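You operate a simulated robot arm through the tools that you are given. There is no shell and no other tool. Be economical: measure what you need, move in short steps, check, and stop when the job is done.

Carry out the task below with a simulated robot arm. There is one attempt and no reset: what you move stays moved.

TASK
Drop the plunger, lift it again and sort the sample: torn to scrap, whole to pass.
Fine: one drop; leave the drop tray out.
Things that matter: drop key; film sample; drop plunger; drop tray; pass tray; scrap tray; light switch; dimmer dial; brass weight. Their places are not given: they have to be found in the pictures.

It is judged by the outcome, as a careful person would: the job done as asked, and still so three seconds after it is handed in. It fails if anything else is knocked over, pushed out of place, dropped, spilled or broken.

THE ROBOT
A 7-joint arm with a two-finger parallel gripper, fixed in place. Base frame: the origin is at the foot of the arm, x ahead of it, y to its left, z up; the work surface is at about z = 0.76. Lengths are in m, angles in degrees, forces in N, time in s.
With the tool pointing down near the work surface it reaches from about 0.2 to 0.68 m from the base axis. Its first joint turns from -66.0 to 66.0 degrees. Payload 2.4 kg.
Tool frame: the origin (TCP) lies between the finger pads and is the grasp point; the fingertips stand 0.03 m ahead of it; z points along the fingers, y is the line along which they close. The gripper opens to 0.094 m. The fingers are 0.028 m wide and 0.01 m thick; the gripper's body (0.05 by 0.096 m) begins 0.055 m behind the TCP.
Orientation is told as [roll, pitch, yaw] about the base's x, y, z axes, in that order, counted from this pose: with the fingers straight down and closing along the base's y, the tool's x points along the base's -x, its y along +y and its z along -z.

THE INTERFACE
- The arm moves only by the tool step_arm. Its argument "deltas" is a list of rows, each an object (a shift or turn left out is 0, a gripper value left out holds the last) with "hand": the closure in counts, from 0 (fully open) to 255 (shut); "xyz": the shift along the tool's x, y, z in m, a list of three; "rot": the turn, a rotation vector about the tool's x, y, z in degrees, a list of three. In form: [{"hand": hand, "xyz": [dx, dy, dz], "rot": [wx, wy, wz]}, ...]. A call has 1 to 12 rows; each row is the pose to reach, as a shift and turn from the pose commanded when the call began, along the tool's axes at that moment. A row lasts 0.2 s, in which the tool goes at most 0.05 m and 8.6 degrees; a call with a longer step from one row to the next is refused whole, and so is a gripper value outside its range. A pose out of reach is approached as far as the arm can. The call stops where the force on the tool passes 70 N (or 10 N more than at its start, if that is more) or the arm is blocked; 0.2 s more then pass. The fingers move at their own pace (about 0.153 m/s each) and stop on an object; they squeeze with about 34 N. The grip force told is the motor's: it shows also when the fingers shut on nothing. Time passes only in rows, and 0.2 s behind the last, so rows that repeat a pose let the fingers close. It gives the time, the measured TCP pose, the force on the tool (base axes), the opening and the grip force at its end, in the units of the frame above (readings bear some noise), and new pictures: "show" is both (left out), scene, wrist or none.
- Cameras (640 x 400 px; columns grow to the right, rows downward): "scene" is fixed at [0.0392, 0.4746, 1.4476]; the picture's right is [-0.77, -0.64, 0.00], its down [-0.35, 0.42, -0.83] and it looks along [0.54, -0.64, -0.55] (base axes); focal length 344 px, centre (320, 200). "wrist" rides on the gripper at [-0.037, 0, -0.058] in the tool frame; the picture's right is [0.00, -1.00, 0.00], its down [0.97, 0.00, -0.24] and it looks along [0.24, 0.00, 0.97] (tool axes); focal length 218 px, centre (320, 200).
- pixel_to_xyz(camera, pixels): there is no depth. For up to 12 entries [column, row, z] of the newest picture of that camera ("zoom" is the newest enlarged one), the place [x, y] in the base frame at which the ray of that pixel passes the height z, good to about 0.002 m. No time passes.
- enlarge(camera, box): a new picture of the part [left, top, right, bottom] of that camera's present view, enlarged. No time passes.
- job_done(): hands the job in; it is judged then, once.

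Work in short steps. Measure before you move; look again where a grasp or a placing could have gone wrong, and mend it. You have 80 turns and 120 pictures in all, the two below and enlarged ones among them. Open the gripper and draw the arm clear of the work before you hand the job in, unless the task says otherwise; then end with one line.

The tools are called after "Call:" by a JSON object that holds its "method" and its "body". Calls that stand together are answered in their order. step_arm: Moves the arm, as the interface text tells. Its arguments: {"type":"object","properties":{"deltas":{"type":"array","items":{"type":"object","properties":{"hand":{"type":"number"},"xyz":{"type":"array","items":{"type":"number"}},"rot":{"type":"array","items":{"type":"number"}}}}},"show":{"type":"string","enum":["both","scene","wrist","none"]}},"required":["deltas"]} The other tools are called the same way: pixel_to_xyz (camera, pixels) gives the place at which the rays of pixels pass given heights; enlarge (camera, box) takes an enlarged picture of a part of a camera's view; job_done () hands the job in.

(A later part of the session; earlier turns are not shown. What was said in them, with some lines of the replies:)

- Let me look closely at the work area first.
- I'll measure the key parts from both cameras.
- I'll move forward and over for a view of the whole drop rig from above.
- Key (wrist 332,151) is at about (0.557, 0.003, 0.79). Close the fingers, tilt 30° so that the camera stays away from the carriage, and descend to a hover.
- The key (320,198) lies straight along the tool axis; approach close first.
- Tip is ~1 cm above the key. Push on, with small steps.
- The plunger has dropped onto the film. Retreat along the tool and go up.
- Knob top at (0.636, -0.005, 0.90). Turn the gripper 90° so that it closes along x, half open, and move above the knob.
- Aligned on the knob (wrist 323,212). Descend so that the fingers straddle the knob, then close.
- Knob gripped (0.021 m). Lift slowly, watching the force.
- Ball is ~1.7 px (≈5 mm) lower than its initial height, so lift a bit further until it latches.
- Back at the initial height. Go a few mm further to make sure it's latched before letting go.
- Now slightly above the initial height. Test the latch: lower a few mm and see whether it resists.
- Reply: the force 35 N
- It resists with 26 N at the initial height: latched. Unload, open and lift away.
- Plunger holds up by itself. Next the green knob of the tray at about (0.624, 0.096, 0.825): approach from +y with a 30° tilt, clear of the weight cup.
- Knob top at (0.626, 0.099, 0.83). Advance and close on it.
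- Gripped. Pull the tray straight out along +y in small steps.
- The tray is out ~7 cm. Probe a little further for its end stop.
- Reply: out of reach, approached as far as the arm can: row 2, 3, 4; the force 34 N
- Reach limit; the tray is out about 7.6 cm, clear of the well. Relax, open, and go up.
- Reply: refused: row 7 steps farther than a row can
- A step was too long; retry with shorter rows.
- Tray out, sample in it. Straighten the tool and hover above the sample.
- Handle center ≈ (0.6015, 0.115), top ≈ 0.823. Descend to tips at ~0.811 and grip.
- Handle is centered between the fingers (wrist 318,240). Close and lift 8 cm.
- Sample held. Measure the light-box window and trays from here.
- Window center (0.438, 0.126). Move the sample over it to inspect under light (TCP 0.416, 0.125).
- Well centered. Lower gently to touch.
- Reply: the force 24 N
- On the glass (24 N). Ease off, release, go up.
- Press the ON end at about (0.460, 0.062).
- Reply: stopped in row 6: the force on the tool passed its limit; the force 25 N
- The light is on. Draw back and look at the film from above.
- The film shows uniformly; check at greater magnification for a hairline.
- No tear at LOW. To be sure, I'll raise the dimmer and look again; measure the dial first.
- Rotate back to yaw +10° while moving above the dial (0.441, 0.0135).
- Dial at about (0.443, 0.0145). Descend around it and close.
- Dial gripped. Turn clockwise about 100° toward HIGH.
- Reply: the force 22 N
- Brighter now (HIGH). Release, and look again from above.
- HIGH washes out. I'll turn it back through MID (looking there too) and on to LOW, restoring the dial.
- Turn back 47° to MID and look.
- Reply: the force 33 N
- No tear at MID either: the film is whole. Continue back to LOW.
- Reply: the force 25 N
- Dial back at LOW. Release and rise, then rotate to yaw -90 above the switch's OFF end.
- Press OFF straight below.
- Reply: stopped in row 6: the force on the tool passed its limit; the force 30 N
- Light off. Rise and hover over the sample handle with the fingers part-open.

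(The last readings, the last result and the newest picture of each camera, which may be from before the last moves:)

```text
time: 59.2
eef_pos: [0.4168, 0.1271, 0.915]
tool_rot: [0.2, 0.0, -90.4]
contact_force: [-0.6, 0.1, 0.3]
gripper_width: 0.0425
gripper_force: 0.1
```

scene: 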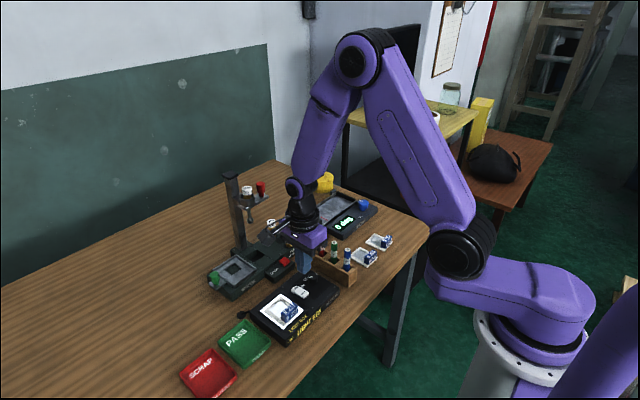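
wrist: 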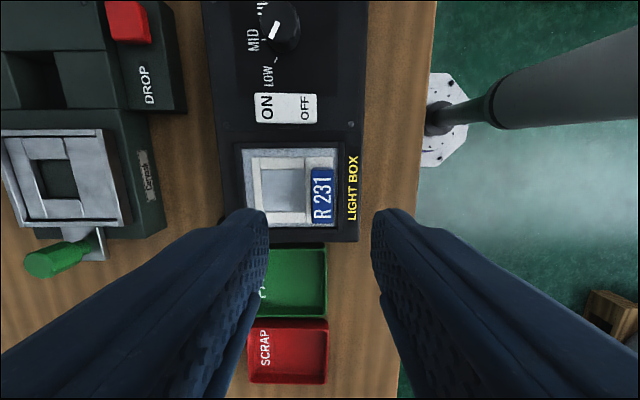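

Handle at col 322, aligned. Descend, grip, lift; also measure the pass tray from this view.

Call:
{"method": "pixel_to_xyz", "body": {"camera": "wrist", "pixels": [[327, 250, 0.78], [327, 317, 0.78], [320, 255, 0.766], [322, 310, 0.766], [322, 195, 0.81]]}}

Call:
{"method": "step_arm", "body": {"deltas": [{"xyz": [-0.001, -0.001, 0.04]}, {"xyz": [-0.001, -0.001, 0.065]}, {"xyz": [-0.001, -0.001, 0.079]}, {"hand": 255, "xyz": [-0.001, -0.001, 0.079]}, {"hand": 255, "xyz": [-0.001, -0.001, 0.079]}, {"hand": 255, "xyz": [-0.001, -0.001, 0.079]}, {"xyz": [-0.001, -0.001, 0.06]}, {"xyz": [-0.001, -0.001, 0.03]}, {"xyz": [-0.001, -0.001, -0.005]}, {"xyz": [-0.001, -0.001, -0.02]}, {"xyz": [-0.001, -0.001, -0.02]}]}}

```text
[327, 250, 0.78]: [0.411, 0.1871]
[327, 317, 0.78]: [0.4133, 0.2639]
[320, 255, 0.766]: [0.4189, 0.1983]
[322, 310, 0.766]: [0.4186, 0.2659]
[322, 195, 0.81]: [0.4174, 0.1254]
```

```text
time: 61.6
eef_pos: [0.4165, 0.1247, 0.9336]
tool_rot: [0.2, 0.0, -90.3]
contact_force: [0.1, -1.0, -0.2]
gripper_width: 0.0146
gripper_force: 34.2
```

scene: 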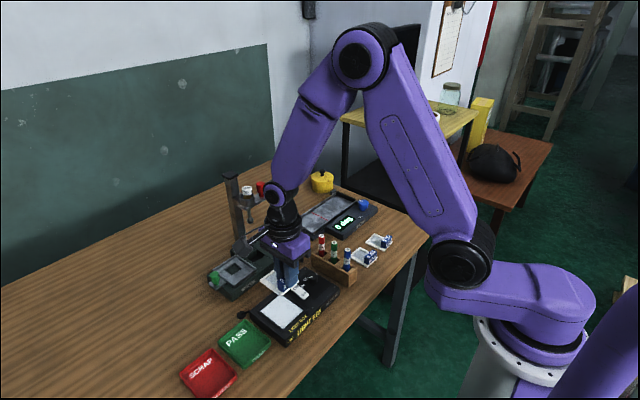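
wrist: 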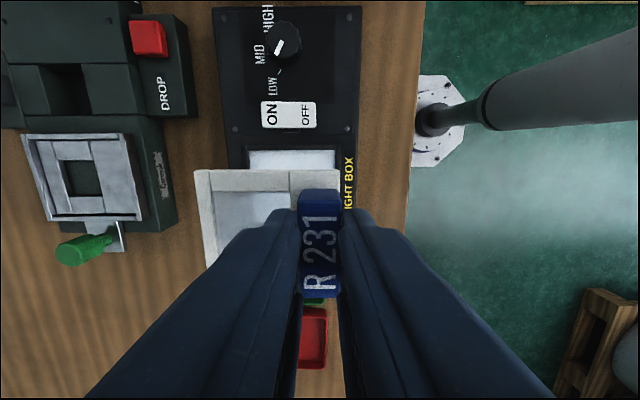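

Measure the pass tray corners in the scene picture.

Call:
{"method": "pixel_to_xyz", "body": {"camera": "scene", "pixels": [[246, 320, 0.78], [271, 341, 0.78], [245, 366, 0.78], [219, 344, 0.78]]}}

Call:
{"method": "enlarge", "body": {"camera": "scene", "box": [170, 300, 290, 400]}}

```text
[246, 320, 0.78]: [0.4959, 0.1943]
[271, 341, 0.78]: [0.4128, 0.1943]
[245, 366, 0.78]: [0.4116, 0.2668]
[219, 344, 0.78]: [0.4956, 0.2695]
```

```text
4.00 times, centred on (230, 350) of scene
```

zoom: 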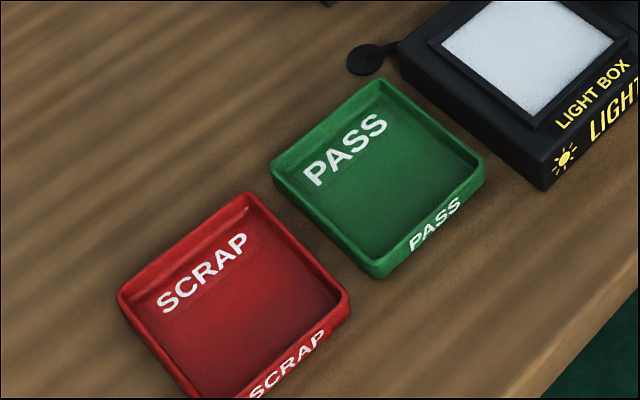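

Pass tray spans x 0.412–0.496, y 0.195–0.268. Move the sample over it (TCP 0.431, 0.232) and partway down.

Call:
{"method": "step_arm", "body": {"deltas": [{"xyz": [0.04, 0.005, 0]}, {"xyz": [0.08, 0.01, 0]}, {"xyz": [0.107, 0.0145, 0]}, {"xyz": [0.107, 0.0145, 0.035]}, {"xyz": [0.107, 0.0145, 0.07]}, {"xyz": [0.107, 0.0145, 0.085]}, {"xyz": [0.107, 0.0145, 0.085]}], "show": "wrist"}}

Call:
{"method": "enlarge", "body": {"camera": "scene", "box": [190, 290, 300, 380]}}

```text
time: 63.2
eef_pos: [0.4334, 0.2312, 0.8489]
tool_rot: [0.3, 0.0, -90.4]
contact_force: [0.5, -0.3, -0.3]
gripper_width: 0.0145
gripper_force: 34.0
```

wrist: 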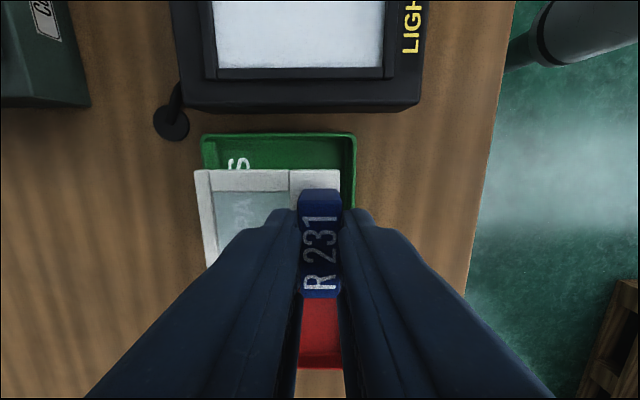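

```text
4.44 times, centred on (245, 335) of scene
```

zoom: 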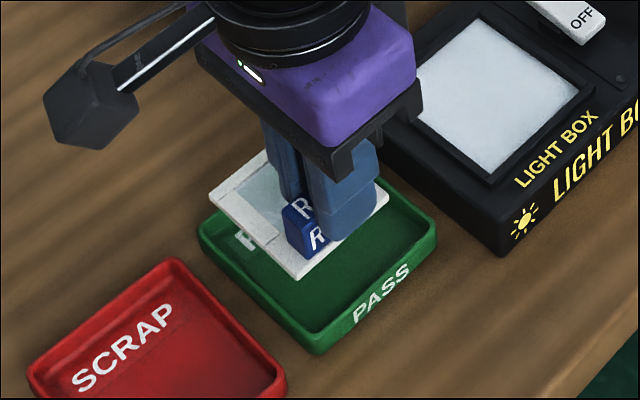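

Call:
{"method": "pixel_to_xyz", "body": {"camera": "wrist", "pixels": [[195, 171, 0.803], [340, 171, 0.803], [206, 264, 0.803], [203, 137, 0.78], [355, 137, 0.78], [212, 143, 0.768], [346, 143, 0.768]]}}

```text
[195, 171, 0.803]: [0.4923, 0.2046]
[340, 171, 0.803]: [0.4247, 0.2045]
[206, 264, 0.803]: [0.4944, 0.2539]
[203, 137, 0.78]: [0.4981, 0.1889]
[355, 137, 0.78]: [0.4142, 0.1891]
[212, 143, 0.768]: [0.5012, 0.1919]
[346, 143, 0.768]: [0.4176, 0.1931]
```

Shift 2.5 mm toward -x and lower gently to the tray floor.

Call:
{"method": "step_arm", "body": {"deltas": [{"xyz": [-0.001, -0.0025, 0.012]}, {"xyz": [-0.001, -0.0025, 0.022]}, {"xyz": [-0.001, -0.0025, 0.028]}, {"xyz": [-0.001, -0.0025, 0.031]}, {"xyz": [-0.001, -0.0025, 0.033]}], "show": "wrist"}}

Call:
{"method": "enlarge", "body": {"camera": "scene", "box": [200, 300, 290, 370]}}

```text
time: 64.4
eef_pos: [0.4292, 0.2293, 0.8154]
tool_rot: [0.1, 0.0, -90.4]
contact_force: [0.0, 0.5, -0.4]
gripper_width: 0.0146
gripper_force: 33.3
```

wrist: 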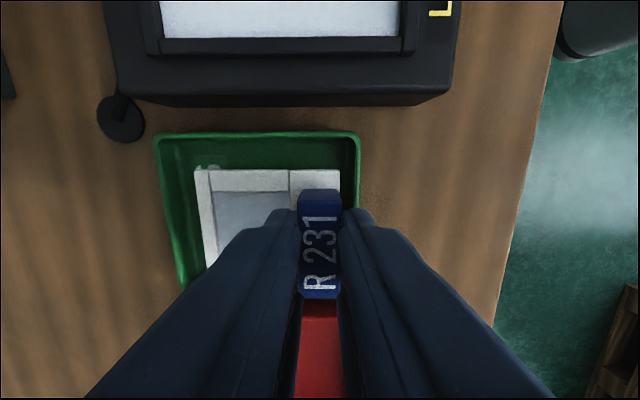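

```text
5.71 times, centred on (245, 335) of scene
```

zoom: 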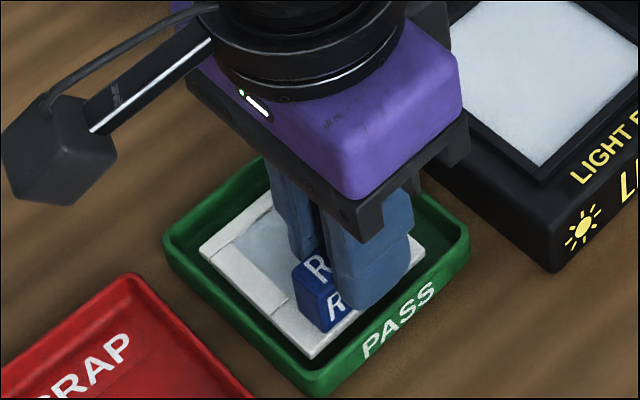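

Not touching yet; shift +2 mm in x and go down in 1 mm steps, watching the force.

Call:
{"method": "step_arm", "body": {"deltas": [{"xyz": [0, 0.003, 0]}, {"xyz": [0, 0.003, 0.0015]}, {"xyz": [0, 0.003, 0.003]}, {"xyz": [0, 0.003, 0.003]}], "show": "none"}}

```text
time: 65.4
eef_pos: [0.4326, 0.2287, 0.8132]
tool_rot: [0.1, 0.0, -90.4]
contact_force: [0.4, 0.5, -0.3]
gripper_width: 0.0147
gripper_force: 33.7
```

Call:
{"method": "step_arm", "body": {"deltas": [{"xyz": [0, 0, 0.001]}, {"xyz": [0, 0, 0.002]}, {"xyz": [0, 0, 0.002]}], "show": "wrist"}}

Call:
{"method": "enlarge", "body": {"camera": "scene", "box": [220, 310, 280, 360]}}

```text
time: 66.2
eef_pos: [0.4333, 0.2308, 0.8116]
tool_rot: [0.1, 0.1, -90.4]
contact_force: [0.1, 0.0, -0.3]
gripper_width: 0.0147
gripper_force: 34.0
```

wrist: 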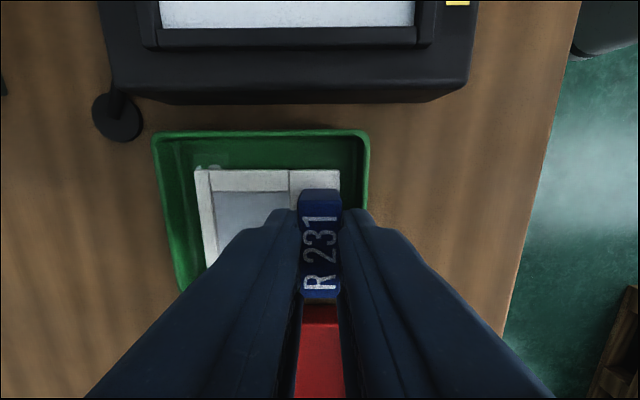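

```text
8.00 times, centred on (250, 335) of scene
```

zoom: 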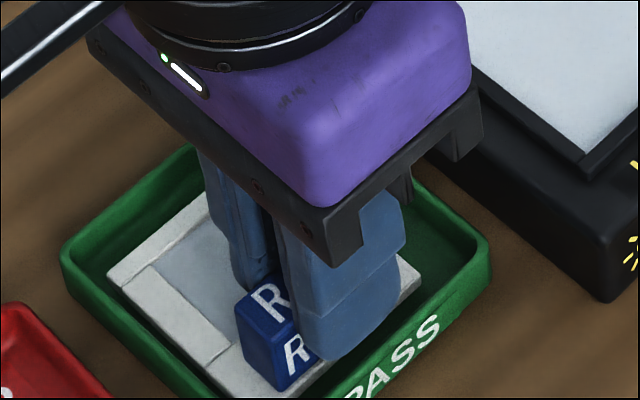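

Call:
{"method": "step_arm", "body": {"deltas": [{"xyz": [0, 0, 0.001]}, {"xyz": [0, 0, 0.002]}, {"xyz": [0, 0, 0.003]}, {"xyz": [0, 0, 0.003]}], "show": "none"}}

```text
time: 67.2
eef_pos: [0.4324, 0.23, 0.8092]
tool_rot: [0.1, 0.0, -90.3]
contact_force: [-2.0, -0.4, 11.0]
gripper_width: 0.0148
gripper_force: 34.1
```

Contact (11 N). Ease off slightly, open just a little, and lift straight up.

Call:
{"method": "step_arm", "body": {"deltas": [{"xyz": [0, 0, -0.0015]}, {"hand": 203, "xyz": [0, 0, -0.0015]}, {"hand": 203, "xyz": [0, 0, -0.0015]}, {"hand": 203, "xyz": [0, 0, -0.008]}, {"hand": 203, "xyz": [0, 0, -0.02]}, {"hand": 203, "xyz": [0, 0, -0.05]}, {"hand": 203, "xyz": [0, 0, -0.09]}, {"hand": 100, "xyz": [-0.01, 0, -0.13]}, {"hand": 0, "xyz": [-0.04, -0.03, -0.16]}, {"hand": 0, "xyz": [-0.06, -0.05, -0.19]}, {"hand": 0, "xyz": [-0.06, -0.05, -0.19]}]}}

Call:
{"method": "enlarge", "body": {"camera": "scene", "box": [180, 290, 300, 390]}}

Call:
{"method": "enlarge", "body": {"camera": "scene", "box": [190, 160, 390, 300]}}

```text
refused: row 9 steps farther than a row can; nothing moved
```

```text
4.00 times, centred on (240, 340) of scene
```

zoom: 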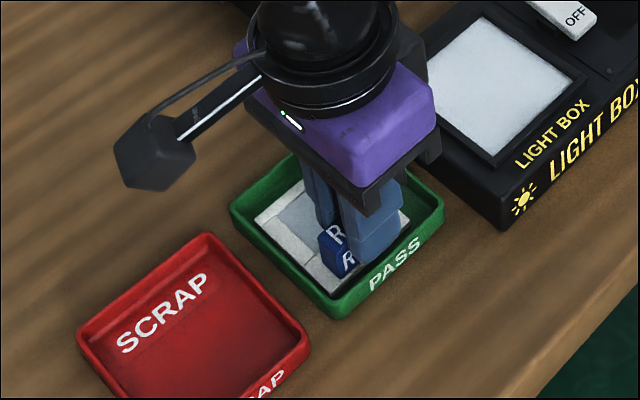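

```text
2.86 times, centred on (290, 230) of scene
```

zoom: 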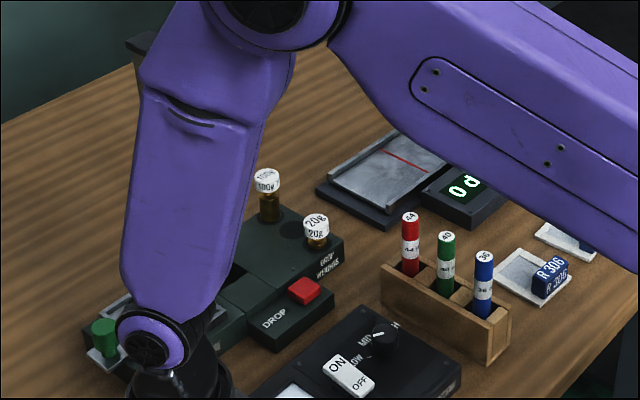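

Retry with shorter rows.

Call:
{"method": "step_arm", "body": {"deltas": [{"hand": 255, "xyz": [0, 0, -0.0015]}, {"hand": 203, "xyz": [0, 0, -0.0015]}, {"hand": 203, "xyz": [0, 0, -0.0015]}, {"hand": 203, "xyz": [0, 0, -0.008]}, {"hand": 203, "xyz": [0, 0, -0.02]}, {"hand": 203, "xyz": [0, 0, -0.05]}, {"hand": 203, "xyz": [0, 0, -0.09]}, {"hand": 100, "xyz": [0, 0, -0.13]}, {"hand": 0, "xyz": [-0.015, -0.02, -0.16]}, {"hand": 0, "xyz": [-0.03, -0.04, -0.19]}, {"hand": 0, "xyz": [-0.05, -0.07, -0.21]}, {"hand": 0, "xyz": [-0.05, -0.07, -0.21]}]}}

Call:
{"method": "enlarge", "body": {"camera": "scene", "box": [180, 290, 300, 390]}}

Call:
{"method": "enlarge", "body": {"camera": "scene", "box": [190, 160, 390, 300]}}

```text
time: 69.8
eef_pos: [0.3613, 0.1819, 1.0191]
tool_rot: [0.2, 0.0, -90.4]
contact_force: [0.0, -0.7, 0.2]
gripper_width: 0.0939
gripper_force: 0.1
```

scene: 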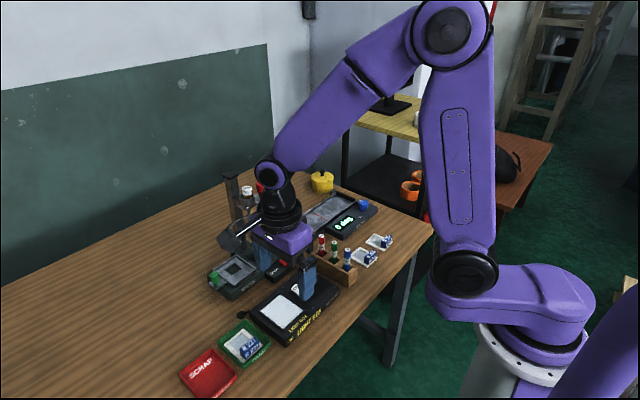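
wrist: 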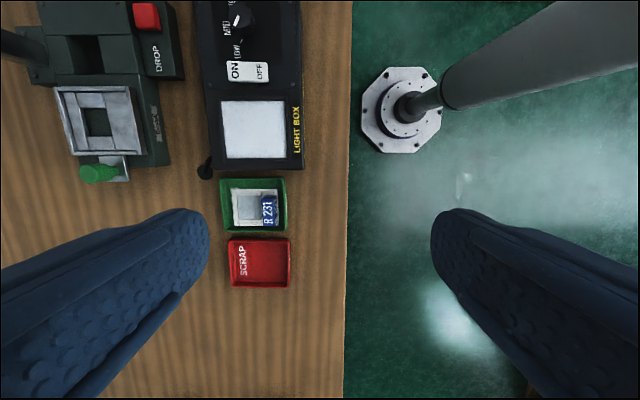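

```text
4.00 times, centred on (240, 340) of scene
```

zoom: 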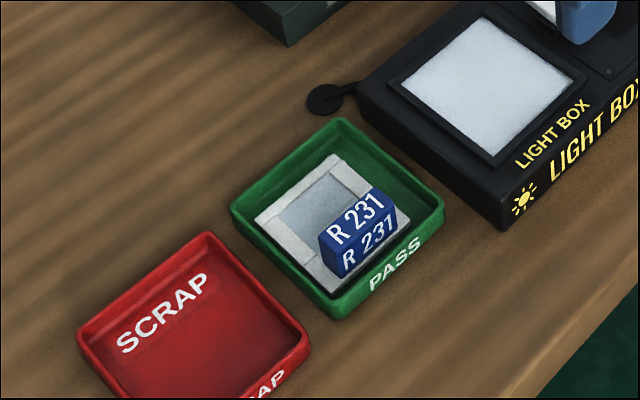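

```text
2.86 times, centred on (290, 230) of scene
```

zoom: 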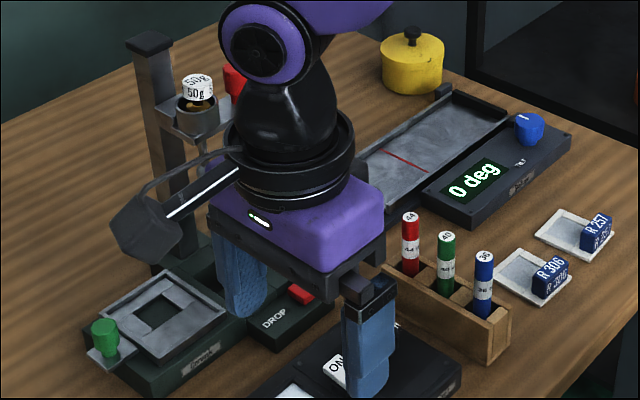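

The sample lies flat in PASS, tray out, plunger up, light off. Raise the arm clear and take a last look.

Call:
{"method": "step_arm", "body": {"deltas": [{"xyz": [-0.03, 0, -0.035]}, {"xyz": [-0.06, 0, -0.07]}, {"xyz": [-0.09, 0, -0.11]}, {"xyz": [-0.12, 0, -0.15]}, {"xyz": [-0.15, 0, -0.18]}, {"xyz": [-0.15, 0, -0.18]}], "show": "scene"}}

Call:
{"method": "enlarge", "body": {"camera": "scene", "box": [180, 160, 380, 300]}}

```text
time: 71.2
eef_pos: [0.3588, 0.03, 1.197]
tool_rot: [0.3, 0.0, -90.4]
contact_force: [-0.1, -0.6, -1.2]
gripper_width: 0.094
gripper_force: 0.0
```

scene: 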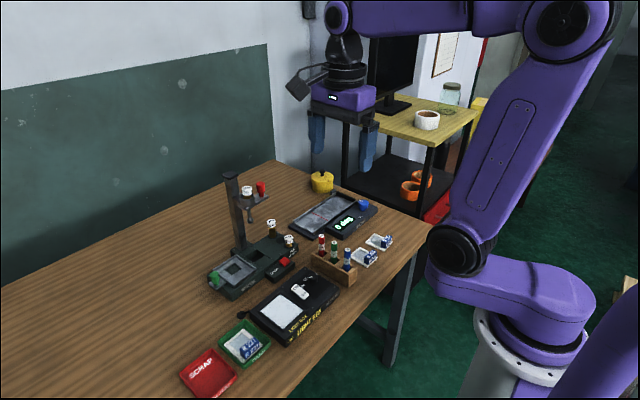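

```text
2.86 times, centred on (280, 230) of scene
```

zoom: 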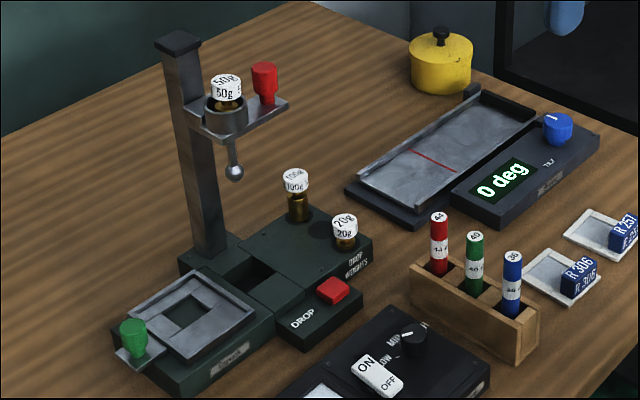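

Everything is in place; handing in.

Call:
{"method": "job_done", "body": {}}

```text
The job is handed in.
```

I dropped the plunger once and lifted it until it latched. The film showed no tear on the light box at LOW, MID or HIGH (HIGH washes it out), so sample R 231 is in the PASS tray. The drop tray is out, the light is off again and the dimmer is back at LOW.
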